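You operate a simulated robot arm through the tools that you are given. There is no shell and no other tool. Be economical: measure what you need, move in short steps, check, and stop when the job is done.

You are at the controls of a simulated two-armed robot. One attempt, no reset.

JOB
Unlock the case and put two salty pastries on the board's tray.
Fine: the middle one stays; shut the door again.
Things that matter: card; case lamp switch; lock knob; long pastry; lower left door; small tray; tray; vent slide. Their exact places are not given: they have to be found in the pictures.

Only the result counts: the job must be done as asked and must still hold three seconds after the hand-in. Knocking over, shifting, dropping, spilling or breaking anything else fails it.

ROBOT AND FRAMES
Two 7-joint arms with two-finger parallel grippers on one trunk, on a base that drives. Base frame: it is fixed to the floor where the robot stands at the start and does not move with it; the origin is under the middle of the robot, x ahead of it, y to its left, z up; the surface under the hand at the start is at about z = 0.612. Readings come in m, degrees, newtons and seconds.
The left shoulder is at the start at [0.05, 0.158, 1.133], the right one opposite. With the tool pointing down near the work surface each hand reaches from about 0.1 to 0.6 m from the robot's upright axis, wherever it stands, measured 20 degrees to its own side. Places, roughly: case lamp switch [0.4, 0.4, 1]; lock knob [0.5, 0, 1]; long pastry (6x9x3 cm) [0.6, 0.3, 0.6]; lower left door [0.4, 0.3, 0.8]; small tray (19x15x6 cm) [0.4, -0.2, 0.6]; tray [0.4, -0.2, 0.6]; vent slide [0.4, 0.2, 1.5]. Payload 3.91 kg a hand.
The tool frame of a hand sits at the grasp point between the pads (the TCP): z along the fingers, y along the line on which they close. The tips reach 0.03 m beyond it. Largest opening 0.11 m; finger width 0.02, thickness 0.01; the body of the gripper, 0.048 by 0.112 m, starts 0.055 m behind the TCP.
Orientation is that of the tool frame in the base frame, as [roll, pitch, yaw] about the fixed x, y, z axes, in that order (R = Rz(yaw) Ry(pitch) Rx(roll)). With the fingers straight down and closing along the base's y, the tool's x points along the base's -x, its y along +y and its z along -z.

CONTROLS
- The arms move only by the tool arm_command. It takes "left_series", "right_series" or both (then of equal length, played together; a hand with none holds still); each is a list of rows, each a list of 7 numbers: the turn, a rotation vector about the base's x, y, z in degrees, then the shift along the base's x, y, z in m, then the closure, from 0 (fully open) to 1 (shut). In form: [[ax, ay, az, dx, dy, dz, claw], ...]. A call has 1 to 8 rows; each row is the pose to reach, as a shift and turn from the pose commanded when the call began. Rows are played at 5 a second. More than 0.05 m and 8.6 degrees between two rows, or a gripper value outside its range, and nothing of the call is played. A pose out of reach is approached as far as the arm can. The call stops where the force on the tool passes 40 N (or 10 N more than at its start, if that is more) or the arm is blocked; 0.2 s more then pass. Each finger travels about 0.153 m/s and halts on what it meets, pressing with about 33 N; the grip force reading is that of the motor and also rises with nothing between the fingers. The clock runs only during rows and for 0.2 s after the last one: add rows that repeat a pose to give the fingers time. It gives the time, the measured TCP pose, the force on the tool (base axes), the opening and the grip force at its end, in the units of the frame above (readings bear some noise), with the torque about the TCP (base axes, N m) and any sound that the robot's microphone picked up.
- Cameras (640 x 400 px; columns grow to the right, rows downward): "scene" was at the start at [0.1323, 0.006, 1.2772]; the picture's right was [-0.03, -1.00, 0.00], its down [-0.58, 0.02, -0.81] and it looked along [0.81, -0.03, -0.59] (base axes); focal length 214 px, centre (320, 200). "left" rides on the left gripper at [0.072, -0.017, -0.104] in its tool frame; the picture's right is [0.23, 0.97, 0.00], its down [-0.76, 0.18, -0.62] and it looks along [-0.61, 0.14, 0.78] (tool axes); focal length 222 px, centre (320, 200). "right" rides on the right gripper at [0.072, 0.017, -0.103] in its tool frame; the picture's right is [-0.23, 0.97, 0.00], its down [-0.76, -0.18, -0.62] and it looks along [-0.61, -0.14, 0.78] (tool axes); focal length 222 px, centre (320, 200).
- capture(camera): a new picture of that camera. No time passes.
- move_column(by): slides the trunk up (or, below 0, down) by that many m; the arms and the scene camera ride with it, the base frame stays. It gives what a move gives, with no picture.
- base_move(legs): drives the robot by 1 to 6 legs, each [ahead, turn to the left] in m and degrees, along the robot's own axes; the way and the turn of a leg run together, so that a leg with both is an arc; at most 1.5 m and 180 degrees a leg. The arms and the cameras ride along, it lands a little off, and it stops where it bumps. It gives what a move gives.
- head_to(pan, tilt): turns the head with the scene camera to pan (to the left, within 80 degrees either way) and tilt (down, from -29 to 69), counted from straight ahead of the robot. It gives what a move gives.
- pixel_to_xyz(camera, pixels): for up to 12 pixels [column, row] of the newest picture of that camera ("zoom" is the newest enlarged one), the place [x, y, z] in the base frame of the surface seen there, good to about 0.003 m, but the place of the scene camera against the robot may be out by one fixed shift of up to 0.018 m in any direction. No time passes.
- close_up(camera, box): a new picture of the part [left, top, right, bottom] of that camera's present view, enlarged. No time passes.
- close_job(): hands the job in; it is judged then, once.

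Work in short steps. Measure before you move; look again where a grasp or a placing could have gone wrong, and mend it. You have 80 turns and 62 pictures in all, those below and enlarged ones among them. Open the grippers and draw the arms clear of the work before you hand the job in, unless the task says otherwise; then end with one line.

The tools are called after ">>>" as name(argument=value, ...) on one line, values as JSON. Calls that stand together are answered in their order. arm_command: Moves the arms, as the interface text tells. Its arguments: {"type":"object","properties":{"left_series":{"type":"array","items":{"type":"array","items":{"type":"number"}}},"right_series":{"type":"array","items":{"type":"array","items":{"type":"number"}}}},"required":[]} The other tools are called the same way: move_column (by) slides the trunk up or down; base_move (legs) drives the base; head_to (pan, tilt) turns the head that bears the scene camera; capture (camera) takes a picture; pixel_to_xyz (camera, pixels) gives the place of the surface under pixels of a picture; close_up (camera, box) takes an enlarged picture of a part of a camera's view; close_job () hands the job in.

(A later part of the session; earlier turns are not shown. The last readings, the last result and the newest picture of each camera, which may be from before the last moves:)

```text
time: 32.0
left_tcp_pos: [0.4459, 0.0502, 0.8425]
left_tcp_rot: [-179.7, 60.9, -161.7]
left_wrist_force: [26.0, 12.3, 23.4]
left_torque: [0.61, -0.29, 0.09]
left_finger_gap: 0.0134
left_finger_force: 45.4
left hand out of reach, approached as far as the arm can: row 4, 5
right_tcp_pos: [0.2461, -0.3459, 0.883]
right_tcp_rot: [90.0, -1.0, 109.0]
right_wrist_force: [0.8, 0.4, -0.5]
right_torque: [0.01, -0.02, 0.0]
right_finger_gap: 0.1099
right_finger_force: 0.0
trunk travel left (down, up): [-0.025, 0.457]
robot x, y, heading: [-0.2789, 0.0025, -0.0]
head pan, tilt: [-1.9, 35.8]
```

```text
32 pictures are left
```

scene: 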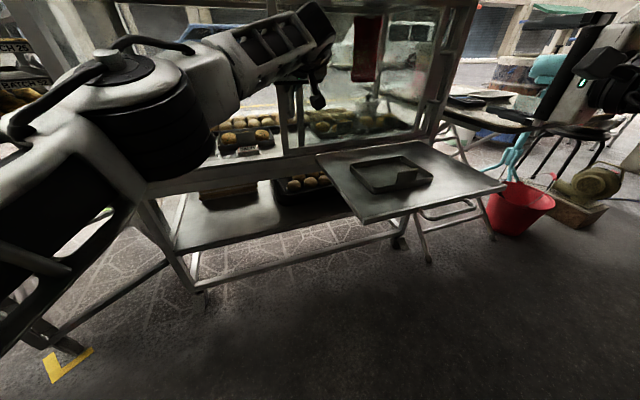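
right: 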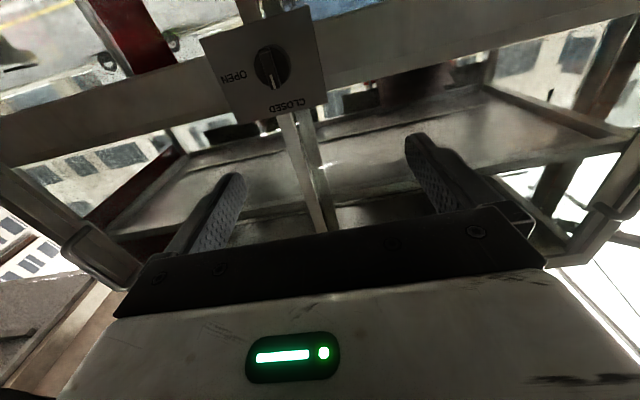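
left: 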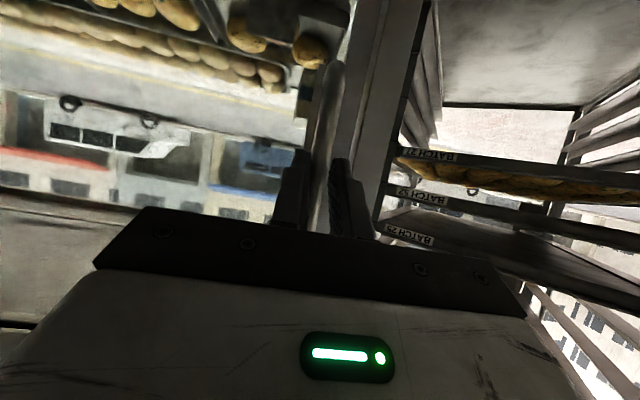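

The door is open with its handle at u≈0.41, clearing the salty tray. I release and retreat the left hand outward.

>>> arm_command(left_series=[[0, 0, 0, 0, 0, 0, 0.6], [0, 0, 0, 0, 0, 0, 0.5], [0, 0, 0, -0.038, -0.012, 0, 0.5], [0, 0, 0, -0.076, -0.02, 0, 0.5], [0, 0, 0, -0.114, 0.01, 0, 0.3], [0, 0, 0, -0.13, 0.05, 0, 0.1], [0, 0, 0, -0.14, 0.09, 0, 0], [0, 0, 0, -0.14, 0.13, 0, 0]])

>>> capture(camera="left")

>>> close_up(camera="scene", box=[100, 50, 340, 200])

```text
time: 33.8
left_tcp_pos: [0.3042, 0.171, 0.8341]
left_tcp_rot: [-179.8, 60.1, -162.4]
left_wrist_force: [0.3, -1.3, -0.3]
left_torque: [-0.04, 0.03, 0.02]
left_finger_gap: 0.1099
left_finger_force: 0.1
right_tcp_pos: [0.2447, -0.3456, 0.8826]
right_tcp_rot: [90.0, -0.9, 109.0]
right_wrist_force: [0.0, -0.3, 1.4]
right_torque: [0.0, -0.04, 0.01]
right_finger_gap: 0.1098
right_finger_force: 0.1
trunk travel left (down, up): [-0.025, 0.457]
robot x, y, heading: [-0.279, 0.0017, 0.1]
head pan, tilt: [-1.9, 35.8]
```

```text
31 pictures are left
```

left: 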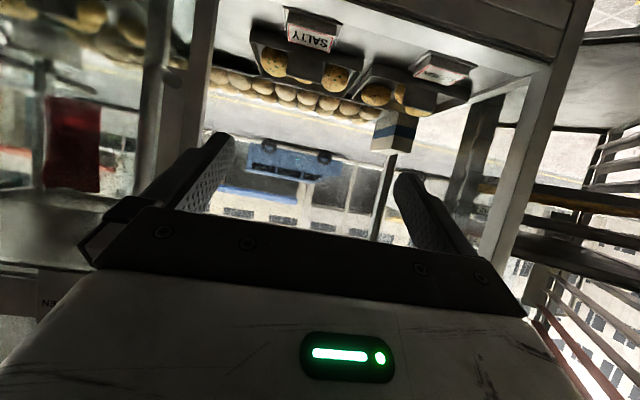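

```text
2.67 times, centred on (220, 125) of scene
```

zoom: 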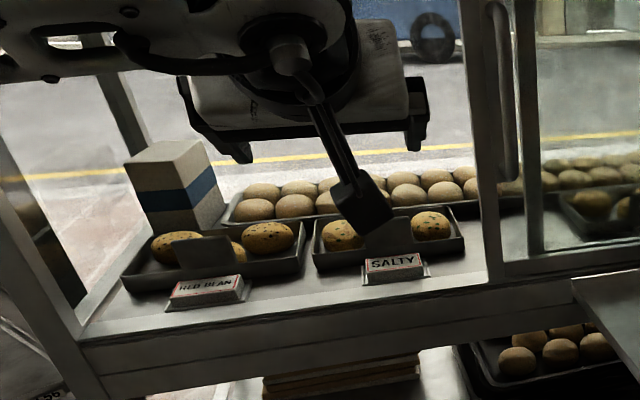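

I need accurate pastry geometry; I enlarge the left camera's (inverted) view of the salty tray and the scene view.

>>> close_up(camera="left", box=[230, 10, 390, 110])

>>> pixel_to_xyz(camera="left", pixels=[[272, 62], [336, 78], [253, 40], [350, 68], [300, 45], [295, 65], [313, 40], [330, 15], [200, 60], [545, 40]])

>>> pixel_to_xyz(camera="scene", pixels=[[228, 138], [262, 134], [228, 132], [262, 128], [245, 140], [220, 150], [274, 142], [283, 120], [218, 134], [268, 127]])

```text
4.00 times, centred on (310, 60) of left
```

zoom: 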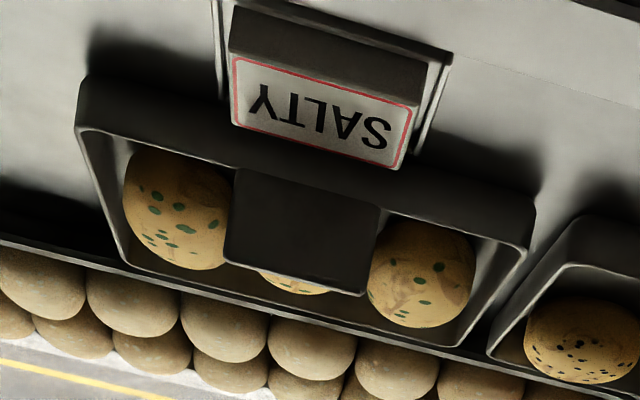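

```text
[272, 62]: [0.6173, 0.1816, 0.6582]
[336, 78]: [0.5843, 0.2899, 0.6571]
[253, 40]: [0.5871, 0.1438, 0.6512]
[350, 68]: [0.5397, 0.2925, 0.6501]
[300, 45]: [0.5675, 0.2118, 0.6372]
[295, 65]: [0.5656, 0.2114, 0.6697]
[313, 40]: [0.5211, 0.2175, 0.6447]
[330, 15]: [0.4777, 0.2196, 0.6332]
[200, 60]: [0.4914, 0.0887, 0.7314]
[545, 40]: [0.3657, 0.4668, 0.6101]
```

```text
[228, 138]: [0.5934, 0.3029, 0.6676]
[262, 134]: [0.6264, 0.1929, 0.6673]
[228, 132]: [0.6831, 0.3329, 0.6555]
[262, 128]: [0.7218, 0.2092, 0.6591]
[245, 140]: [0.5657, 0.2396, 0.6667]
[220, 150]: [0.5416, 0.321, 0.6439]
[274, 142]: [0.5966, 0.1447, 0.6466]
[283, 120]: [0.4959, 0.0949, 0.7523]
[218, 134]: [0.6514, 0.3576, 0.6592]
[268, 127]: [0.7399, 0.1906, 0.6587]
```

Pastries: left ≈(0.609,0.288), right ≈(0.641,0.187), tops z≈0.66, tray yaw 17.6°, with a card standing before the middle one. A lengthwise grip (along n, fingers vertical) has the most clearance, so I pitch the left hand to vertical outside the case first.

>>> arm_command(left_series=[[-2.25, 7.15, 0, 0, 0.005, 0, 0], [-4.5, 14.3, 0, 0, 0.01, 0, 0], [-6.75, 21.45, 0, 0, 0.015, 0, 0], [-9, 28.6, 0, 0, 0.02, 0, 0], [-11.25, 35.75, 0, 0, 0.025, 0, 0], [-13.5, 42.9, 0, 0, 0.03, 0, 0], [-15.75, 50.05, 0, 0, 0.035, 0, 0], [-18, 57.2, 0, 0, 0.04, 0, 0]])

>>> arm_command(left_series=[[0, 0, -8.5, 0, 0, 0, 0], [0, 0, -17, 0, 0, 0, 0], [0, 0, -25.5, 0, 0, 0, 0], [0, 0, -34, 0, 0, 0, 0], [0, 0, -42.5, 0, 0, 0, 0], [0, 0, -51, 0, 0, 0, 0], [0, 0, -59.5, 0, 0, 0, 0], [0, 0, -68, 0, 0, 0, 0]])

>>> capture(camera="scene")

```text
time: 35.6
left_tcp_pos: [0.3038, 0.2094, 0.8352]
left_tcp_rot: [-179.9, -0.1, -162.6]
left_wrist_force: [-0.3, 0.0, 0.5]
left_torque: [-0.04, -0.03, 0.0]
left_finger_gap: 0.11
left_finger_force: 0.0
right_tcp_pos: [0.2457, -0.3472, 0.8828]
right_tcp_rot: [90.0, -0.9, 108.9]
right_wrist_force: [-0.5, -0.7, -0.3]
right_torque: [-0.01, 0.02, -0.05]
right_finger_gap: 0.11
right_finger_force: 0.0
trunk travel left (down, up): [-0.025, 0.457]
robot x, y, heading: [-0.2777, 0.0028, -0.3]
head pan, tilt: [-1.9, 35.8]
```

```text
time: 37.4
left_tcp_pos: [0.1816, 0.1474, 0.7982]
left_tcp_rot: [180.0, 0.2, 129.9]
left_wrist_force: [-0.7, 0.2, 0.6]
left_torque: [0.01, 0.01, -0.02]
left_finger_gap: 0.1102
left_finger_force: 0.0
left hand out of reach, approached as far as the arm can: row 3, 4, 5, 6, 7, 8
right_tcp_pos: [0.2441, -0.3473, 0.8826]
right_tcp_rot: [90.0, -0.9, 109.0]
right_wrist_force: [0.8, -0.1, -0.3]
right_torque: [0.03, -0.01, -0.02]
right_finger_gap: 0.11
right_finger_force: 0.0
trunk travel left (down, up): [-0.025, 0.457]
robot x, y, heading: [-0.2812, 0.0027, 0.1]
head pan, tilt: [-1.9, 35.8]
```

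```text
28 pictures are left
```

scene: 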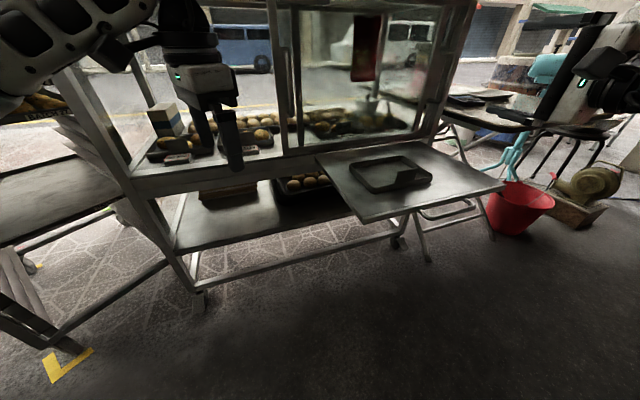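

That direction hits a limit. I turn back and go the other way (camera toward the robot's right side).

>>> arm_command(left_series=[[0, 0, 8.5, 0.01, 0.01, 0, 0], [0, 0, 17, 0.03, 0.02, 0, 0], [0, 0, 25.5, 0.05, 0.03, 0, 0], [0, 0, 34, 0.07, 0.04, 0, 0], [0, 0, 42.5, 0.09, 0.05, 0, 0], [0, 0, 51, 0.11, 0.055, 0, 0], [0, 0, 59.5, 0.12, 0.06, 0, 0], [0, 0, 68, 0.12, 0.06, 0, 0]])

>>> arm_command(left_series=[[0, 0, 8.5, 0, 0, 0, 0], [0, 0, 17, 0, 0, 0, 0], [0, 0, 25.5, 0, 0, 0, 0], [0, 0, 34, 0, 0, 0, 0], [0, 0, 42.5, 0, 0, 0, 0], [0, 0, 51, 0, 0, 0, 0], [0, 0, 59.5, 0, 0, 0, 0], [0, 0, 68, 0, 0, 0, 0]])

>>> arm_command(left_series=[[0, 0, 7.5, 0.01, 0, 0, 0], [0, 0, 15, 0.02, 0, 0, 0], [0, 0, 22, 0.03, 0, 0, 0], [0, 0, 22, 0.03, 0, 0, 0]])

```text
time: 39.2
left_tcp_pos: [0.3047, 0.2098, 0.7995]
left_tcp_rot: [180.0, 0.2, -162.3]
left_wrist_force: [-0.2, -0.5, -0.4]
left_torque: [0.01, -0.02, 0.0]
left_finger_gap: 0.11
left_finger_force: 0.1
right_tcp_pos: [0.2449, -0.3466, 0.8825]
right_tcp_rot: [90.1, -1.0, 109.0]
right_wrist_force: [0.6, 0.9, -0.8]
right_torque: [-0.01, -0.04, -0.02]
right_finger_gap: 0.1099
right_finger_force: 0.1
trunk travel left (down, up): [-0.025, 0.457]
robot x, y, heading: [-0.2771, -0.0024, 0.1]
head pan, tilt: [-1.9, 35.8]
```

```text
time: 41.0
left_tcp_pos: [0.304, 0.2113, 0.7999]
left_tcp_rot: [-179.9, 0.0, -94.3]
left_wrist_force: [-0.1, 1.4, 0.0]
left_torque: [-0.01, -0.02, 0.03]
left_finger_gap: 0.1101
left_finger_force: 0.2
right_tcp_pos: [0.2443, -0.3475, 0.8831]
right_tcp_rot: [89.9, -1.0, 109.0]
right_wrist_force: [-0.1, -0.4, 0.7]
right_torque: [0.01, 0.02, -0.01]
right_finger_gap: 0.1098
right_finger_force: 0.1
trunk travel left (down, up): [-0.025, 0.457]
robot x, y, heading: [-0.2797, -0.0002, 0.4]
head pan, tilt: [-1.9, 35.8]
```

```text
time: 42.0
left_tcp_pos: [0.3219, 0.214, 0.7987]
left_tcp_rot: [-179.9, 0.1, -72.3]
left_wrist_force: [0.1, 0.0, 0.2]
left_torque: [0.01, -0.04, 0.0]
left_finger_gap: 0.1099
left_finger_force: 0.0
left hand out of reach, approached as far as the arm can: row 2, 3, 4
right_tcp_pos: [0.2438, -0.3478, 0.8833]
right_tcp_rot: [90.0, -0.9, 109.0]
right_wrist_force: [0.0, 0.0, 0.0]
right_torque: [-0.01, 0.03, 0.01]
right_finger_gap: 0.11
right_finger_force: 0.1
trunk travel left (down, up): [-0.025, 0.457]
robot x, y, heading: [-0.2783, 0.001, -0.2]
head pan, tilt: [-1.9, 35.8]
```

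The lengthwise down pose works but reach ends at 0.6 m from the robot's axis, so I'll need to drive forward. First I look at the arm's heights versus the opening.

>>> head_to(pan=10, tilt=10)

>>> capture(camera="scene")

```text
time: 42.9
left_tcp_pos: [0.3219, 0.2134, 0.7963]
left_tcp_rot: [-179.9, -0.1, -72.4]
left_wrist_force: [-0.1, -0.5, 0.1]
left_torque: [0.03, 0.01, -0.01]
left_finger_gap: 0.1099
left_finger_force: 0.1
right_tcp_pos: [0.2444, -0.3471, 0.8818]
right_tcp_rot: [90.0, -0.9, 109.0]
right_wrist_force: [-0.1, 0.1, 0.7]
right_torque: [0.03, 0.01, -0.01]
right_finger_gap: 0.1102
right_finger_force: 0.1
trunk travel left (down, up): [-0.025, 0.457]
robot x, y, heading: [-0.277, 0.0019, 0.2]
head pan, tilt: [10.0, 10.0]
```

```text
27 pictures are left
```

scene: 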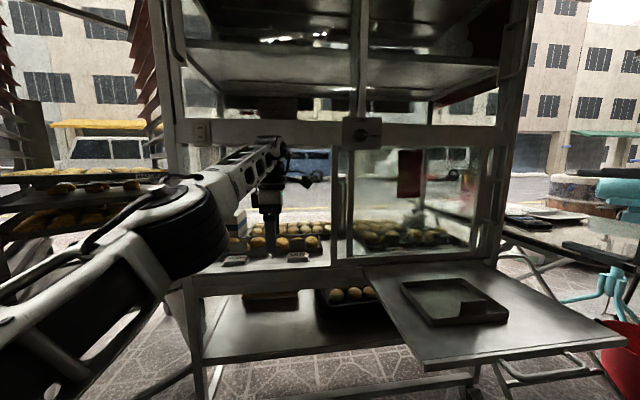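

Good view: forearm rises from lower left to the wrist at (270,145). I measure wrist top, forearm, and beam bottom heights.

>>> pixel_to_xyz(camera="scene", pixels=[[270, 143], [280, 160], [268, 190], [230, 165], [200, 180], [185, 200], [300, 145], [310, 142], [235, 143], [250, 128], [410, 142], [300, 124]])

>>> close_up(camera="scene", box=[180, 110, 380, 270])

```text
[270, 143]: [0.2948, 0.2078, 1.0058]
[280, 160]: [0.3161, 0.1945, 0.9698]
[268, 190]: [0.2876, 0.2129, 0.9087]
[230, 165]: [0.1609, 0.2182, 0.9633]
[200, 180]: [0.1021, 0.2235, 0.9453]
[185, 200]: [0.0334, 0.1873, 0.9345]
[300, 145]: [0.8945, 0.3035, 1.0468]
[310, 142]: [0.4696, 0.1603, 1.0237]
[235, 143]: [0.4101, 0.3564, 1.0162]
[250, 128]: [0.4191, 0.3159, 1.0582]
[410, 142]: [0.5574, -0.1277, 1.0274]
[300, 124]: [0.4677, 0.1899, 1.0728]
```

```text
2.50 times, centred on (280, 190) of scene
```

zoom: 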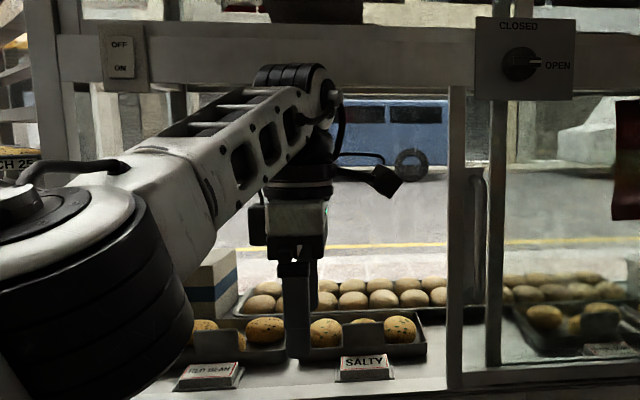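

Wrist top is only 0.205 above TCP, and the beam bottom ≈1.01, so at TCP z≈0.74 the hand and forearm pass under it. I lower the left hand to 0.74 and draw the right hand back before driving in.

>>> arm_command(left_series=[[0, 0, 0, 0, 0, -0.02, 0], [0, 0, 0, 0, 0, -0.04, 0], [0, 0, 0, 0, 0, -0.056, 0], [0, 0, 0, 0, 0, -0.056, 0]], right_series=[[0, 0, 0, -0.04, -0.01, 0, 0], [0, 0, 0, -0.08, -0.02, 0, 0], [0, 0, 0, -0.12, -0.03, 0, 0], [0, 0, 0, -0.15, -0.03, 0, 0]])

>>> base_move(legs=[[0.15, 0]])

>>> capture(camera="scene")

```text
time: 43.9
left_tcp_pos: [0.3356, 0.212, 0.7404]
left_tcp_rot: [179.3, 0.1, -72.5]
left_wrist_force: [-0.1, 0.3, -0.2]
left_torque: [0.03, -0.01, 0.01]
left_finger_gap: 0.11
left_finger_force: 0.0
left hand out of reach, approached as far as the arm can: row 1, 2, 3, 4
right_tcp_pos: [0.0926, -0.3744, 0.8816]
right_tcp_rot: [90.0, -1.1, 109.0]
right_wrist_force: [0.5, -0.7, -1.1]
right_torque: [0.03, 0.01, 0.02]
right_finger_gap: 0.1099
right_finger_force: 0.0
trunk travel left (down, up): [-0.025, 0.457]
robot x, y, heading: [-0.2787, -0.0011, -0.0]
head pan, tilt: [10.0, 10.0]
```

```text
time: 45.2
left_tcp_pos: [0.4862, 0.2136, 0.742]
left_tcp_rot: [179.3, 0.1, -72.4]
left_wrist_force: [-0.9, -0.2, 0.2]
left_torque: [0.02, 0.02, 0.02]
left_finger_gap: 0.1101
left_finger_force: 0.0
right_tcp_pos: [0.2455, -0.3748, 0.8823]
right_tcp_rot: [90.1, -0.8, 109.0]
right_wrist_force: [0.3, 0.8, -0.6]
right_torque: [0.05, -0.01, -0.01]
right_finger_gap: 0.11
right_finger_force: 0.1
trunk travel left (down, up): [-0.025, 0.457]
robot x, y, heading: [-0.1279, -0.0021, 0.0]
head pan, tilt: [10.0, 10.0]
```

```text
25 pictures are left
```

scene: 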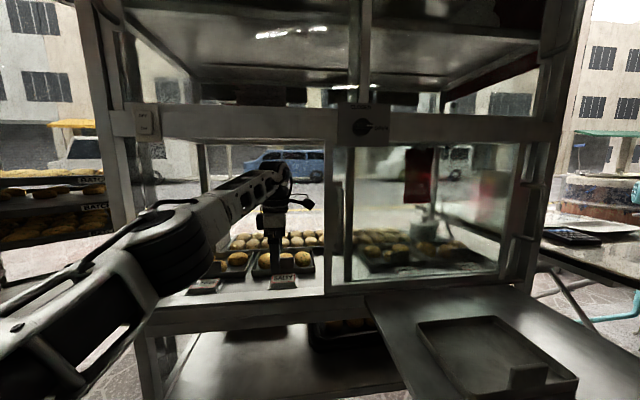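

Clear under the beam. I drive 0.13 m further and look through the left camera.

>>> base_move(legs=[[0.13, 0]])

>>> capture(camera="left")

>>> close_up(camera="scene", box=[160, 120, 400, 300])

```text
time: 46.5
left_tcp_pos: [0.613, 0.2131, 0.7426]
left_tcp_rot: [179.3, 0.1, -72.4]
left_wrist_force: [-0.5, 0.0, 0.8]
left_torque: [-0.01, -0.02, 0.01]
left_finger_gap: 0.1097
left_finger_force: 0.0
right_tcp_pos: [0.3725, -0.3738, 0.8824]
right_tcp_rot: [90.0, -0.9, 109.1]
right_wrist_force: [-1.0, 0.1, -0.2]
right_torque: [0.05, 0.01, -0.02]
right_finger_gap: 0.1099
right_finger_force: 0.1
trunk travel left (down, up): [-0.025, 0.457]
robot x, y, heading: [0.0013, 0.0041, 0.2]
head pan, tilt: [10.0, 10.0]
```

```text
24 pictures are left
```

left: 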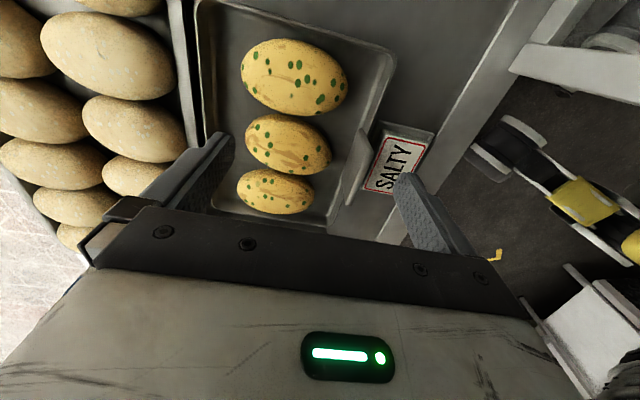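

```text
2.22 times, centred on (280, 210) of scene
```

zoom: 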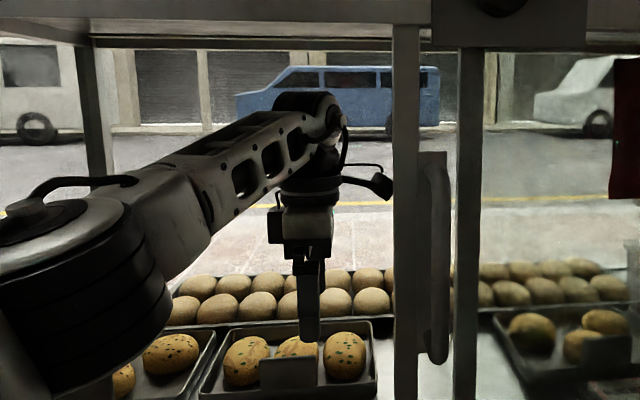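

Excellent view: top pastry (295,77) is the right one, bottom (275,190) the left one. I measure ends and centres.

>>> pixel_to_xyz(camera="left", pixels=[[245, 72], [294, 77], [344, 88], [300, 42], [290, 112], [240, 186], [275, 190], [310, 196], [272, 170], [278, 212], [205, 60], [385, 70]])

>>> close_up(camera="left", box=[190, 10, 410, 240])

```text
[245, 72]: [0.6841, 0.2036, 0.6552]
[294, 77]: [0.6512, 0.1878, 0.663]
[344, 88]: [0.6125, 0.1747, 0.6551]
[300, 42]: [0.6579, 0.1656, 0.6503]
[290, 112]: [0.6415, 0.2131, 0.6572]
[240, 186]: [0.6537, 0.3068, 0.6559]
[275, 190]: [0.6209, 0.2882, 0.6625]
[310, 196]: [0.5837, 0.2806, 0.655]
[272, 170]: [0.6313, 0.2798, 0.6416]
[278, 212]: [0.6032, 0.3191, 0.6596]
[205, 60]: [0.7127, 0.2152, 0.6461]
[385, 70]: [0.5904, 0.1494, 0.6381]
```

```text
1.74 times, centred on (300, 125) of left
```

zoom: 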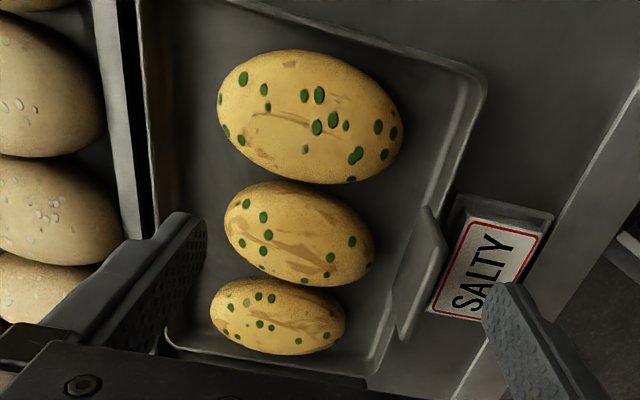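

Right pastry centre ≈(0.649,0.189), left ≈(0.619,0.2935), long axis ≈20°, tops z 0.663. The right one needs slightly more reach, so I drive 0.04 m forward with the hand still high.

>>> base_move(legs=[[0.04, 0]])

```text
time: 47.4
left_tcp_pos: [0.6532, 0.2139, 0.7414]
left_tcp_rot: [179.2, 0.0, -72.5]
left_wrist_force: [0.1, 0.1, -0.9]
left_torque: [-0.02, 0.02, -0.05]
left_finger_gap: 0.1097
left_finger_force: 0.1
right_tcp_pos: [0.4126, -0.3737, 0.8812]
right_tcp_rot: [90.0, -1.0, 109.1]
right_wrist_force: [0.6, -0.3, 0.2]
right_torque: [-0.02, 0.03, 0.0]
right_finger_gap: 0.1101
right_finger_force: 0.0
trunk travel left (down, up): [-0.025, 0.457]
robot x, y, heading: [0.0414, 0.0024, 0.2]
head pan, tilt: [10.0, 10.0]
```

I align above the right pastry (dx -0.005, dy -0.026, yaw +3°) and check by camera.

>>> arm_command(left_series=[[0, 0, 1.5, -0.003, -0.013, -0.01, 0.06], [0, 0, 3, -0.005, -0.026, -0.02, 0.06], [0, 0, 3, -0.005, -0.026, -0.025, 0.06], [0, 0, 3, -0.005, -0.026, -0.025, 0.06]])

>>> capture(camera="left")

```text
time: 48.4
left_tcp_pos: [0.649, 0.1882, 0.718]
left_tcp_rot: [179.3, 0.1, -69.3]
left_wrist_force: [0.7, -0.9, -0.2]
left_torque: [-0.01, -0.03, -0.02]
left_finger_gap: 0.1034
left_finger_force: 0.1
right_tcp_pos: [0.4123, -0.3724, 0.8819]
right_tcp_rot: [90.1, -1.0, 109.2]
right_wrist_force: [-0.5, -0.8, -0.3]
right_torque: [-0.04, -0.01, 0.01]
right_finger_gap: 0.1104
right_finger_force: 0.0
trunk travel left (down, up): [-0.025, 0.457]
robot x, y, heading: [0.042, 0.0009, 0.3]
head pan, tilt: [10.0, 10.0]
```

```text
21 pictures are left
```

left: 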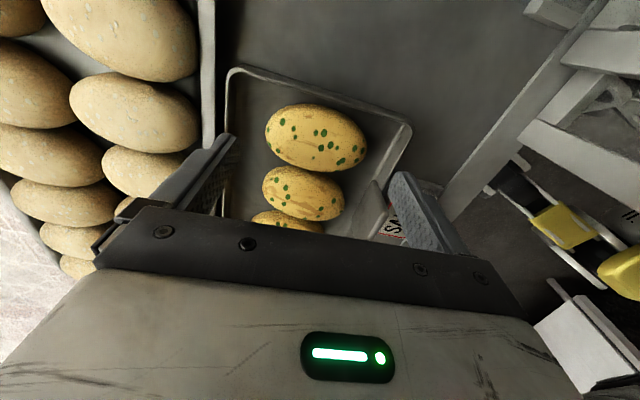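

I verify the pastry centre in this view relative to the TCP.

>>> pixel_to_xyz(camera="left", pixels=[[268, 128], [316, 137], [364, 150], [320, 106], [308, 170], [232, 90], [408, 135], [225, 140], [398, 178], [275, 180], [340, 205], [384, 205]])

```text
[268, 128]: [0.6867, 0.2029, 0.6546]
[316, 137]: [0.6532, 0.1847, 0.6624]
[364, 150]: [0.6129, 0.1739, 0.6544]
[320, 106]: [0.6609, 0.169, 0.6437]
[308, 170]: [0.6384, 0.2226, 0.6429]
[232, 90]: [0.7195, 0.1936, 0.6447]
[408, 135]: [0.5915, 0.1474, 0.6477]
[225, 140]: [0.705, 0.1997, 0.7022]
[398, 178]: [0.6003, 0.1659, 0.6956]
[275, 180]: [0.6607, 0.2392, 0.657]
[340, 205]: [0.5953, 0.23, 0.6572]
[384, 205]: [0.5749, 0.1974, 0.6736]
```

Centred within 1 mm. I descend 4.4 cm straight down, then close.

>>> arm_command(left_series=[[0, 0, 0, 0.001, 0, -0.02, 0.06], [0, 0, 0, 0.001, 0, -0.035, 0.06], [0, 0, 0, 0.001, 0, -0.044, 0.06], [0, 0, 0, 0.001, 0, -0.044, 0.06]])

>>> capture(camera="left")

```text
time: 49.4
left_tcp_pos: [0.6477, 0.1889, 0.6727]
left_tcp_rot: [179.2, 0.1, -69.4]
left_wrist_force: [-1.2, -0.4, -0.2]
left_torque: [-0.02, -0.01, -0.02]
left_finger_gap: 0.1034
left_finger_force: 0.1
right_tcp_pos: [0.4131, -0.3736, 0.8822]
right_tcp_rot: [89.9, -1.0, 109.1]
right_wrist_force: [-0.6, -0.7, 0.5]
right_torque: [0.03, 0.03, -0.01]
right_finger_gap: 0.1101
right_finger_force: 0.0
trunk travel left (down, up): [-0.025, 0.457]
robot x, y, heading: [0.0407, 0.003, 0.2]
head pan, tilt: [10.0, 10.0]
```

```text
20 pictures are left
```

left: 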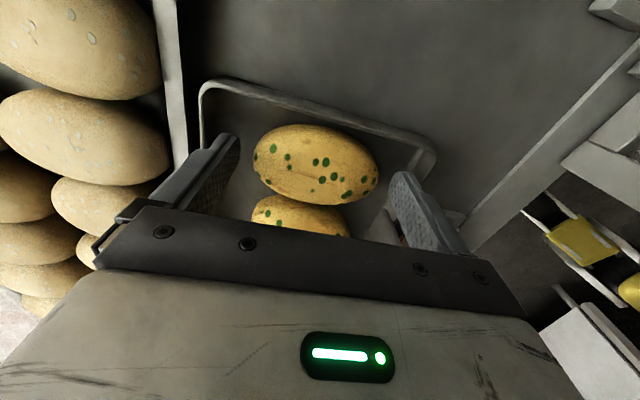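

The pastry lies between the fingers, no contact force. I close gently and lift 7 cm.

>>> arm_command(left_series=[[0, 0, 0, 0, 0, 0, 0.2], [0, 0, 0, 0, 0, 0, 0.35], [0, 0, 0, 0, 0, 0, 0.35], [0, 0, 0, 0, 0, 0.02, 0.35], [0, 0, 0, 0, 0, 0.05, 0.35], [0, 0, 0, 0, 0, 0.07, 0.35], [0, 0, 0, 0, 0, 0.07, 0.35]])

>>> capture(camera="left")

```text
time: 51.0
left_tcp_pos: [0.6484, 0.1889, 0.7436]
left_tcp_rot: [179.3, 0.1, -69.3]
left_wrist_force: [0.1, 0.5, -1.5]
left_torque: [-0.01, 0.02, -0.02]
left_finger_gap: 0.0811
left_finger_force: 33.2
right_tcp_pos: [0.4119, -0.3742, 0.8825]
right_tcp_rot: [90.1, -1.0, 109.0]
right_wrist_force: [0.1, -0.1, -0.2]
right_torque: [0.01, 0.03, 0.0]
right_finger_gap: 0.1099
right_finger_force: 0.0
trunk travel left (down, up): [-0.025, 0.457]
robot x, y, heading: [0.0397, 0.0021, 0.4]
head pan, tilt: [10.0, 10.0]
```

```text
19 pictures are left
```

left: 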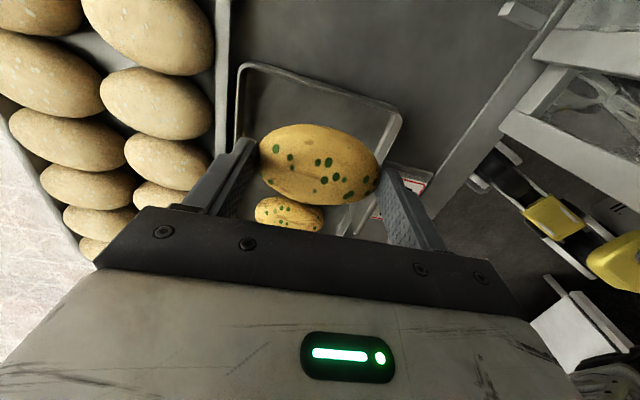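

Pastry held (81 mm gap). I shift the hand 3 cm left to clear the door stile and drive back 0.30 m out of the case.

>>> arm_command(left_series=[[0, 0, 0, 0, 0.015, 0, 0.35], [0, 0, 0, 0, 0.032, 0.003, 0.35], [0, 0, 0, 0, 0.032, 0.003, 0.35]])

>>> base_move(legs=[[-0.3, 0]])

>>> arm_command(left_series=[[0, 0, 0, -0.02, -0.035, 0.0, 0.35], [0, 0, 0, -0.04, -0.07, 0, 0.35], [0, 0, 0, -0.06, -0.11, 0, 0.35], [0, 0, 0, -0.07, -0.15, 0, 0.35], [0, 0, 0, -0.08, -0.19, 0, 0.35], [0, 0, 0, -0.09, -0.23, 0, 0.35], [0, 0, 0, -0.1, -0.27, 0, 0.35], [0, 0, 0, -0.11, -0.3, 0, 0.35]])

>>> capture(camera="scene")

```text
time: 51.8
left_tcp_pos: [0.6479, 0.221, 0.7466]
left_tcp_rot: [179.3, 0.1, -69.3]
left_wrist_force: [-0.8, 0.4, -0.4]
left_torque: [-0.01, 0.0, -0.01]
left_finger_gap: 0.081
left_finger_force: 32.9
right_tcp_pos: [0.412, -0.3739, 0.8822]
right_tcp_rot: [90.1, -1.1, 109.0]
right_wrist_force: [-0.4, 0.4, 0.1]
right_torque: [0.01, -0.01, -0.01]
right_finger_gap: 0.1099
right_finger_force: 0.0
trunk travel left (down, up): [-0.025, 0.457]
robot x, y, heading: [0.0395, -0.0004, 0.1]
head pan, tilt: [10.0, 10.0]
```

```text
time: 53.8
left_tcp_pos: [0.3531, 0.2206, 0.7462]
left_tcp_rot: [179.4, 0.2, -69.3]
left_wrist_force: [-0.2, 0.6, -0.3]
left_torque: [0.04, 0.03, 0.01]
left_finger_gap: 0.0809
left_finger_force: 32.3
right_tcp_pos: [0.1193, -0.3748, 0.8824]
right_tcp_rot: [90.0, -1.0, 109.2]
right_wrist_force: [-0.9, -0.7, 0.1]
right_torque: [0.01, 0.01, 0.02]
right_finger_gap: 0.1101
right_finger_force: 0.0
trunk travel left (down, up): [-0.025, 0.457]
robot x, y, heading: [-0.2502, 0.0026, 0.4]
head pan, tilt: [10.0, 10.0]
```

```text
time: 55.6
left_tcp_pos: [0.2429, -0.0795, 0.7442]
left_tcp_rot: [179.4, 0.1, -69.2]
left_wrist_force: [0.4, -1.2, -0.6]
left_torque: [-0.02, 0.01, 0.03]
left_finger_gap: 0.0813
left_finger_force: 32.9
right_tcp_pos: [0.1188, -0.3736, 0.8829]
right_tcp_rot: [90.0, -1.1, 109.2]
right_wrist_force: [-0.3, 0.1, 0.2]
right_torque: [0.02, -0.01, -0.02]
right_finger_gap: 0.1099
right_finger_force: 0.0
trunk travel left (down, up): [-0.025, 0.457]
robot x, y, heading: [-0.2544, -0.0035, 0.4]
head pan, tilt: [10.0, 10.0]
```

```text
18 pictures are left
```

scene: 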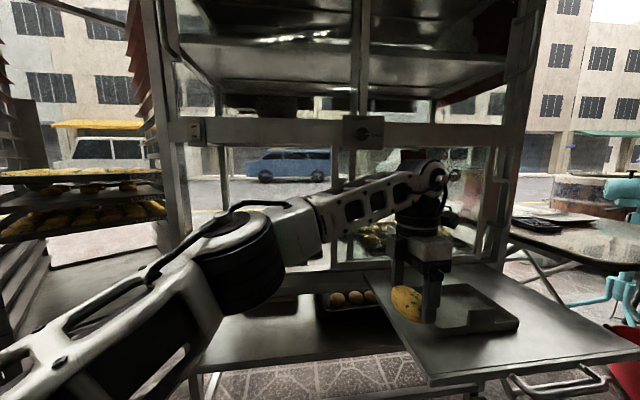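

The pastry is held over the front of the board. I enlarge the tray to see its free space.

>>> close_up(camera="scene", box=[370, 240, 560, 360])

>>> pixel_to_xyz(camera="scene", pixels=[[454, 285], [518, 320], [447, 329], [480, 312], [480, 328], [500, 318], [460, 300], [480, 298], [455, 312], [400, 300], [440, 318]])

```text
3.33 times, centred on (465, 300) of scene
```

zoom: 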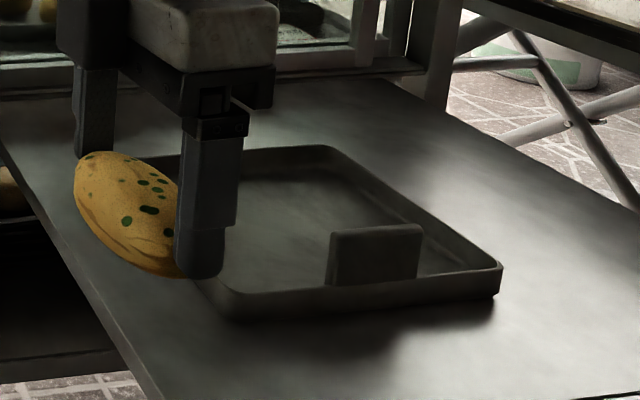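

```text
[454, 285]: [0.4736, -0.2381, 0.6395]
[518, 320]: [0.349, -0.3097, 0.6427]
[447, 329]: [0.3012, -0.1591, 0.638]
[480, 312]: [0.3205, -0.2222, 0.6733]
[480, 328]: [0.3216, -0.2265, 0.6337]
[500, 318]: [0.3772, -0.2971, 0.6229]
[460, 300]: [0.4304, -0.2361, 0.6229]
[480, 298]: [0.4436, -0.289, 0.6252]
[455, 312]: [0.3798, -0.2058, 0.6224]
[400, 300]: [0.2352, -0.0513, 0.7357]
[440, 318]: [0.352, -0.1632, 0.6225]
```

The tray has a card standing at its front middle; centre ≈(0.382,-0.22), floor z≈0.613. I pull the left hand in, move the right hand further away, then drive forward 0.2 m.

>>> arm_command(left_series=[[0, 0, 0, -0.02, -0.01, 0, 0.35], [0, 0, 0, -0.04, -0.02, 0, 0.35], [0, 0, 0, -0.06, -0.03, 0, 0.35], [0, 0, 0, -0.08, -0.04, 0, 0.35]], right_series=[[0, 0, 0, -0.03, -0.02, 0.025, 0], [0, 0, 0, -0.06, -0.04, 0.05, 0], [0, 0, 0, -0.09, -0.06, 0.075, 0], [0, 0, 0, -0.11, -0.08, 0.1, 0]])

>>> base_move(legs=[[0.2, 0]])

```text
time: 56.6
left_tcp_pos: [0.1635, -0.1209, 0.7468]
left_tcp_rot: [179.3, 0.0, -69.4]
left_wrist_force: [-0.9, 0.0, -0.3]
left_torque: [0.02, 0.0, -0.01]
left_finger_gap: 0.0808
left_finger_force: 32.6
right_tcp_pos: [0.0182, -0.4604, 0.9814]
right_tcp_rot: [89.9, -1.0, 109.3]
right_wrist_force: [0.3, 0.1, 0.9]
right_torque: [0.02, 0.02, -0.03]
right_finger_gap: 0.1101
right_finger_force: 0.1
right hand out of reach, approached as far as the arm can: row 4
trunk travel left (down, up): [-0.025, 0.457]
robot x, y, heading: [-0.2517, -0.0044, 0.3]
head pan, tilt: [10.0, 10.0]
```

```text
time: 58.2
left_tcp_pos: [0.3665, -0.1213, 0.7465]
left_tcp_rot: [179.3, 0.2, -69.6]
left_wrist_force: [0.9, 0.1, -0.6]
left_torque: [0.01, 0.0, 0.0]
left_finger_gap: 0.0811
left_finger_force: 33.1
right_tcp_pos: [0.2183, -0.4603, 0.9812]
right_tcp_rot: [89.8, -0.9, 109.1]
right_wrist_force: [-1.2, -1.3, -0.8]
right_torque: [-0.02, -0.01, 0.01]
right_finger_gap: 0.1099
right_finger_force: 0.0
trunk travel left (down, up): [-0.025, 0.457]
robot x, y, heading: [-0.0492, 0.0012, -0.2]
head pan, tilt: [10.0, 10.0]
```

Now I move the hand over the right half of the tray, target (0.396,-0.256), and look.

>>> arm_command(left_series=[[0, 0, 0, 0.008, -0.035, 0, 0.35], [0, 0, 0, 0.016, -0.07, 0, 0.35], [0, 0, 0, 0.024, -0.105, 0, 0.35], [0, 0, 0, 0.03, -0.135, 0, 0.35], [0, 0, 0, 0.03, -0.135, -0.02, 0.35]])

>>> capture(camera="left")

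```text
time: 59.4
left_tcp_pos: [0.3794, -0.1629, 0.743]
left_tcp_rot: [179.3, 0.0, -69.7]
left_wrist_force: [-0.5, 0.2, 0.1]
left_torque: [0.01, -0.02, 0.02]
left_finger_gap: 0.0808
left_finger_force: 33.4
left hand out of reach, approached as far as the arm can: row 2, 3, 4, 5
right_tcp_pos: [0.2176, -0.461, 0.9817]
right_tcp_rot: [89.8, -1.1, 109.1]
right_wrist_force: [-0.2, -0.7, -0.1]
right_torque: [-0.02, 0.02, 0.0]
right_finger_gap: 0.11
right_finger_force: 0.1
trunk travel left (down, up): [-0.025, 0.457]
robot x, y, heading: [-0.0512, 0.0001, 0.0]
head pan, tilt: [10.0, 10.0]
```

```text
16 pictures are left
```

left: 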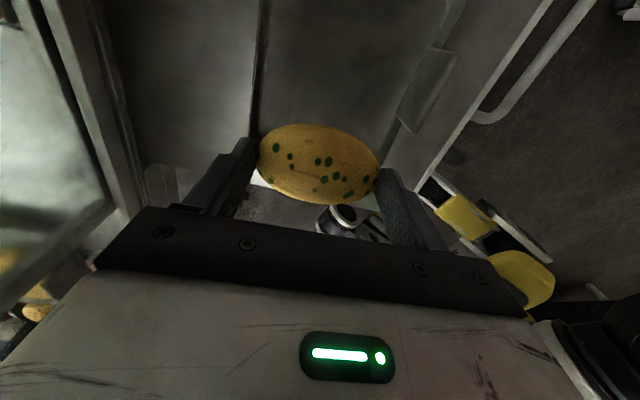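

Reach stops at y≈-0.163; I turn the robot 16° right so that the left hand faces the tray, then extend.

>>> base_move(legs=[[0, -16]])

>>> arm_command(left_series=[[0, 0, 5, 0.02, 0.005, 0, 0.35], [0, 0, 10, 0.045, 0.01, 0, 0.35], [0, 0, 13, 0.065, 0.01, 0, 0.35], [0, 0, 13, 0.065, 0.01, 0, 0.35]])

```text
time: 60.8
left_tcp_pos: [0.3145, -0.2767, 0.7419]
left_tcp_rot: [179.3, 0.0, -85.7]
left_wrist_force: [-0.9, 1.3, -0.5]
left_torque: [-0.01, -0.01, -0.02]
left_finger_gap: 0.0813
left_finger_force: 33.0
right_tcp_pos: [0.0807, -0.5173, 0.9812]
right_tcp_rot: [89.9, -1.1, 93.0]
right_wrist_force: [0.3, 0.7, -0.3]
right_torque: [-0.01, 0.0, 0.02]
right_finger_gap: 0.1099
right_finger_force: 0.1
trunk travel left (down, up): [-0.025, 0.457]
robot x, y, heading: [-0.0489, 0.0001, -15.8]
head pan, tilt: [10.0, 10.0]
```

```text
time: 61.8
left_tcp_pos: [0.3794, -0.2583, 0.7419]
left_tcp_rot: [179.3, 0.0, -72.7]
left_wrist_force: [0.3, -1.1, -1.6]
left_torque: [0.01, 0.04, -0.03]
left_finger_gap: 0.0811
left_finger_force: 32.8
left hand out of reach, approached as far as the arm can: row 2, 3, 4
right_tcp_pos: [0.0803, -0.5161, 0.9809]
right_tcp_rot: [90.0, -1.0, 93.1]
right_wrist_force: [0.1, -0.7, -0.2]
right_torque: [-0.04, -0.03, -0.04]
right_finger_gap: 0.1098
right_finger_force: 0.0
trunk travel left (down, up): [-0.025, 0.457]
robot x, y, heading: [-0.0513, -0.001, -16.1]
head pan, tilt: [10.0, 10.0]
```

Nearly there; I drive 2 cm forward and view the tray from the left camera to measure its rims exactly.

>>> base_move(legs=[[0.022, 0]])

>>> capture(camera="left")

>>> capture(camera="scene")

```text
time: 62.6
left_tcp_pos: [0.4, -0.2626, 0.7425]
left_tcp_rot: [179.3, 0.0, -72.8]
left_wrist_force: [0.7, -0.6, -0.7]
left_torque: [-0.02, 0.02, -0.02]
left_finger_gap: 0.0809
left_finger_force: 32.9
right_tcp_pos: [0.1016, -0.5228, 0.9822]
right_tcp_rot: [89.8, -1.0, 93.0]
right_wrist_force: [0.1, 0.1, -0.3]
right_torque: [0.02, 0.02, 0.01]
right_finger_gap: 0.11
right_finger_force: 0.1
trunk travel left (down, up): [-0.025, 0.457]
robot x, y, heading: [-0.0284, -0.0052, -16.1]
head pan, tilt: [10.0, 10.0]
```

```text
15 pictures are left
```

left: 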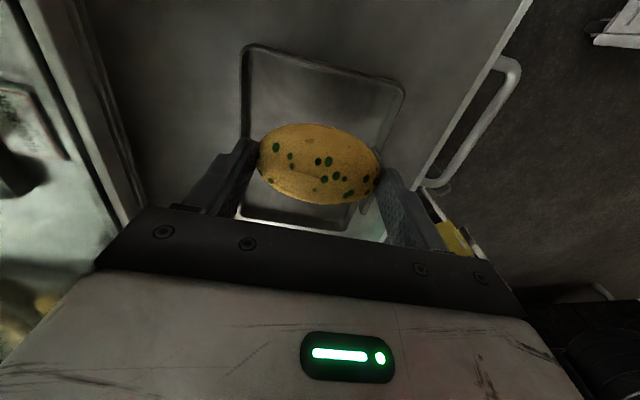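

```text
14 pictures are left
```

scene: 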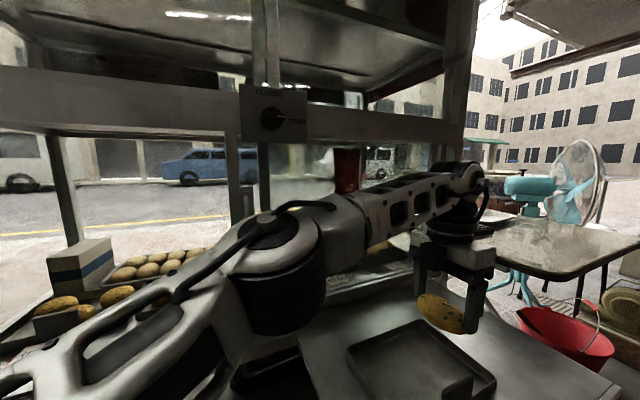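

I measure the tray rims in the left view and the elbow's clearance in the scene view.

>>> pixel_to_xyz(camera="left", pixels=[[248, 48], [402, 90], [242, 130], [240, 215], [325, 66], [290, 222], [300, 100], [340, 215], [366, 212], [345, 230]])

>>> pixel_to_xyz(camera="scene", pixels=[[270, 225], [320, 260], [325, 215], [245, 205], [275, 330], [440, 165]])

```text
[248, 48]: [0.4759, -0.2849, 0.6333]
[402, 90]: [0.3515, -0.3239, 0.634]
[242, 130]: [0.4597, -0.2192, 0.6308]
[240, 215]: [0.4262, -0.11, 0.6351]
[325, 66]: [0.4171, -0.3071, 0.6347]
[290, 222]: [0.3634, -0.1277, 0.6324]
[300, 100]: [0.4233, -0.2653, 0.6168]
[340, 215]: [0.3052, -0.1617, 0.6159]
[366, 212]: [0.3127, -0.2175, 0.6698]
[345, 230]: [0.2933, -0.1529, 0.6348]
```

```text
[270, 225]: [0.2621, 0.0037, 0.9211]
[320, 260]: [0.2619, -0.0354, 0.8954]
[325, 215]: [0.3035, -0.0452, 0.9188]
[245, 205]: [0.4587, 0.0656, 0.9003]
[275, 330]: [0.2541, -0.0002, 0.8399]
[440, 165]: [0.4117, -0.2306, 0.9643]
```

TCP is at tray coordinates u=0.37 (rim at 0.414), n centred. I lower by 8.2 cm.

>>> arm_command(left_series=[[0, 0, 0, 0, 0, -0.03, 0.35], [0, 0, 0, 0, 0, -0.055, 0.35], [0, 0, 0, 0, 0, -0.07, 0.35], [0, 0, 0, 0, 0, -0.078, 0.35], [0, 0, 0, 0, 0, -0.082, 0.35], [0, 0, 0, 0, 0, -0.082, 0.35]])

>>> capture(camera="left")

```text
time: 64.0
left_tcp_pos: [0.4009, -0.2643, 0.6601]
left_tcp_rot: [179.3, 0.0, -72.7]
left_wrist_force: [1.0, -0.1, -0.4]
left_torque: [-0.02, 0.01, 0.01]
left_finger_gap: 0.0809
left_finger_force: 32.9
right_tcp_pos: [0.1013, -0.5231, 0.9811]
right_tcp_rot: [89.9, -1.0, 93.0]
right_wrist_force: [-0.2, 0.0, -0.2]
right_torque: [0.0, 0.01, 0.03]
right_finger_gap: 0.1101
right_finger_force: 0.0
trunk travel left (down, up): [-0.025, 0.457]
robot x, y, heading: [-0.0305, -0.0082, -15.9]
head pan, tilt: [10.0, 10.0]
```

```text
13 pictures are left
```

left: 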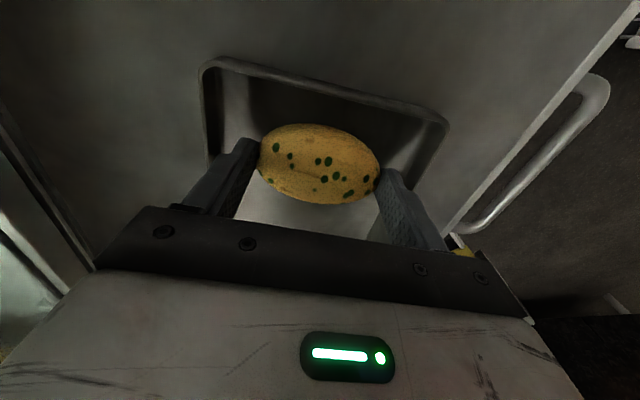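

No contact yet; I lower slowly 5 mm more, then release (gap ~97 mm) and rise.

>>> arm_command(left_series=[[0, 0, 0, 0, 0, -0.003, 0.35], [0, 0, 0, 0, 0, -0.005, 0.35], [0, 0, 0, 0, 0, -0.005, 0.35]])

>>> arm_command(left_series=[[0, 0, 0, 0, 0, 0, 0.22], [0, 0, 0, 0, 0, 0, 0.12], [0, 0, 0, 0, 0, 0, 0.12], [0, 0, 0, 0, 0, 0.03, 0.12], [0, 0, 0, 0, 0, 0.06, 0.12], [0, 0, 0, 0, 0, 0.09, 0.12], [0, 0, 0, 0, 0, 0.09, 0.12]])

>>> capture(camera="left")

```text
time: 64.8
left_tcp_pos: [0.4002, -0.2635, 0.6544]
left_tcp_rot: [179.3, -0.2, -72.5]
left_wrist_force: [1.0, 2.0, 10.6]
left_torque: [0.19, -0.07, 0.0]
left_finger_gap: 0.0808
left_finger_force: 33.4
right_tcp_pos: [0.1009, -0.523, 0.9822]
right_tcp_rot: [89.8, -0.8, 92.9]
right_wrist_force: [0.2, 0.1, 0.9]
right_torque: [-0.01, 0.0, 0.01]
right_finger_gap: 0.1101
right_finger_force: 0.0
trunk travel left (down, up): [-0.025, 0.457]
robot x, y, heading: [-0.0316, -0.0033, -15.9]
head pan, tilt: [10.0, 10.0]
```

```text
time: 66.4
left_tcp_pos: [0.3985, -0.264, 0.7464]
left_tcp_rot: [179.2, -0.1, -72.7]
left_wrist_force: [-0.1, 0.9, 0.4]
left_torque: [0.05, 0.01, 0.01]
left_finger_gap: 0.0968
left_finger_force: 0.1
right_tcp_pos: [0.1008, -0.5222, 0.9822]
right_tcp_rot: [90.0, -1.1, 93.0]
right_wrist_force: [0.0, 1.2, -0.5]
right_torque: [0.0, 0.01, -0.03]
right_finger_gap: 0.11
right_finger_force: 0.1
trunk travel left (down, up): [-0.025, 0.457]
robot x, y, heading: [-0.0284, -0.0095, -16.0]
head pan, tilt: [10.0, 10.0]
```

```text
12 pictures are left
```

left: 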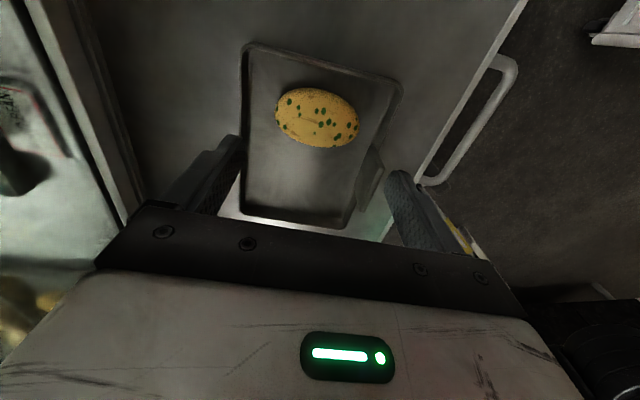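

Pastry one rests well in the tray. I back away, turn back to the original heading, and back off further in one drive.

>>> base_move(legs=[[-0.12, 0], [0, 16], [-0.13, 0]])

>>> arm_command(left_series=[[0, 0, -5, 0.01, 0.045, 0, 0], [0, 0, -10, 0.02, 0.09, 0, 0], [0, 0, -13, 0.03, 0.135, 0, 0], [0, 0, -13, 0.045, 0.18, 0, 0], [0, 0, -13, 0.06, 0.225, 0, 0], [0, 0, -13, 0.075, 0.27, 0, 0], [0, 0, -13, 0.09, 0.31, 0, 0], [0, 0, -13, 0.11, 0.345, 0, 0]])

```text
time: 69.4
left_tcp_pos: [0.2124, -0.1018, 0.7458]
left_tcp_rot: [179.3, -0.1, -56.6]
left_wrist_force: [-0.2, 0.1, 0.2]
left_torque: [0.0, -0.04, -0.01]
left_finger_gap: 0.0967
left_finger_force: 0.0
right_tcp_pos: [-0.0022, -0.4333, 0.9827]
right_tcp_rot: [89.9, -1.1, 109.2]
right_wrist_force: [0.2, -0.3, 0.0]
right_torque: [0.0, 0.02, 0.02]
right_finger_gap: 0.1099
right_finger_force: 0.0
trunk travel left (down, up): [-0.025, 0.457]
robot x, y, heading: [-0.2722, 0.0287, -0.0]
head pan, tilt: [10.0, 10.0]
```

```text
time: 71.2
left_tcp_pos: [0.3223, 0.2452, 0.7467]
left_tcp_rot: [179.3, 0.1, -69.6]
left_wrist_force: [0.3, 0.1, 0.0]
left_torque: [0.0, -0.03, 0.01]
left_finger_gap: 0.1102
left_finger_force: 0.0
right_tcp_pos: [-0.0011, -0.4343, 0.981]
right_tcp_rot: [89.9, -1.0, 109.1]
right_wrist_force: [-0.3, 0.8, -0.5]
right_torque: [0.02, 0.0, 0.04]
right_finger_gap: 0.1099
right_finger_force: 0.0
trunk travel left (down, up): [-0.025, 0.457]
robot x, y, heading: [-0.268, 0.0249, 0.2]
head pan, tilt: [10.0, 10.0]
```

I drive 0.29 m into the opening again, at height 0.747.

>>> base_move(legs=[[0.29, 0]])

>>> arm_command(left_series=[[0, 0, 0, 0.002, 0.02, -0.01, 0.06], [0, 0, 0, 0.005, 0.045, -0.02, 0.06], [0, 0, 0, 0.005, 0.045, -0.02, 0.06]])

>>> capture(camera="left")

```text
time: 73.2
left_tcp_pos: [0.6123, 0.2405, 0.7473]
left_tcp_rot: [179.3, -0.1, -69.9]
left_wrist_force: [-0.9, 0.2, -0.9]
left_torque: [0.06, 0.02, 0.0]
left_finger_gap: 0.11
left_finger_force: 0.1
right_tcp_pos: [0.2844, -0.4356, 0.9807]
right_tcp_rot: [89.9, -1.0, 108.8]
right_wrist_force: [0.3, 0.6, -0.3]
right_torque: [0.03, -0.01, 0.01]
right_finger_gap: 0.1098
right_finger_force: 0.1
trunk travel left (down, up): [-0.025, 0.457]
robot x, y, heading: [0.0191, 0.0255, -0.3]
head pan, tilt: [10.0, 10.0]
```

```text
time: 74.0
left_tcp_pos: [0.6178, 0.2849, 0.7277]
left_tcp_rot: [179.2, 0.1, -69.8]
left_wrist_force: [0.1, 1.0, -0.8]
left_torque: [-0.03, -0.01, 0.02]
left_finger_gap: 0.1033
left_finger_force: 0.1
right_tcp_pos: [0.2842, -0.4367, 0.9809]
right_tcp_rot: [89.9, -0.9, 108.8]
right_wrist_force: [-0.2, -0.1, 0.8]
right_torque: [-0.01, 0.01, 0.01]
right_finger_gap: 0.1101
right_finger_force: 0.0
trunk travel left (down, up): [-0.025, 0.457]
robot x, y, heading: [0.016, 0.0243, -0.4]
head pan, tilt: [10.0, 10.0]
```

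```text
11 pictures are left
```

left: 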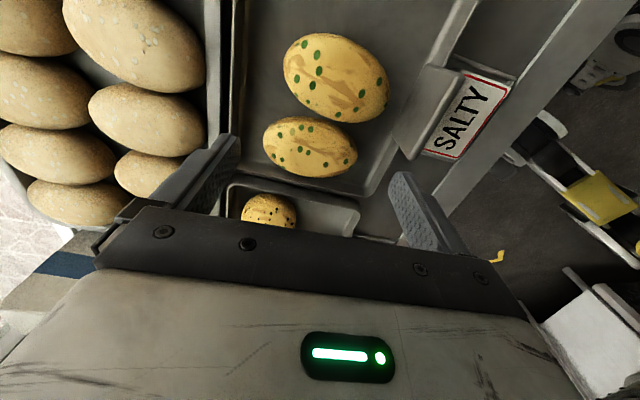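

The left pastry is at (310,147); I measure its ends to centre on it.

>>> pixel_to_xyz(camera="left", pixels=[[264, 138], [310, 147], [355, 157], [312, 119], [306, 174], [370, 190], [388, 165], [237, 120], [232, 170], [408, 120]])

```text
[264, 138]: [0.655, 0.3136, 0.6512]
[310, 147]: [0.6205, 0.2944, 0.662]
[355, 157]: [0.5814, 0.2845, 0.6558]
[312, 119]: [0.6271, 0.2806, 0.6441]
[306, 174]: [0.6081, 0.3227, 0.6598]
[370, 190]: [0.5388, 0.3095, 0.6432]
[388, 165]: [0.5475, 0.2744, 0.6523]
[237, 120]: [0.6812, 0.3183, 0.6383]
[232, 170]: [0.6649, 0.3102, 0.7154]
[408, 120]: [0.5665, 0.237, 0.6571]
```

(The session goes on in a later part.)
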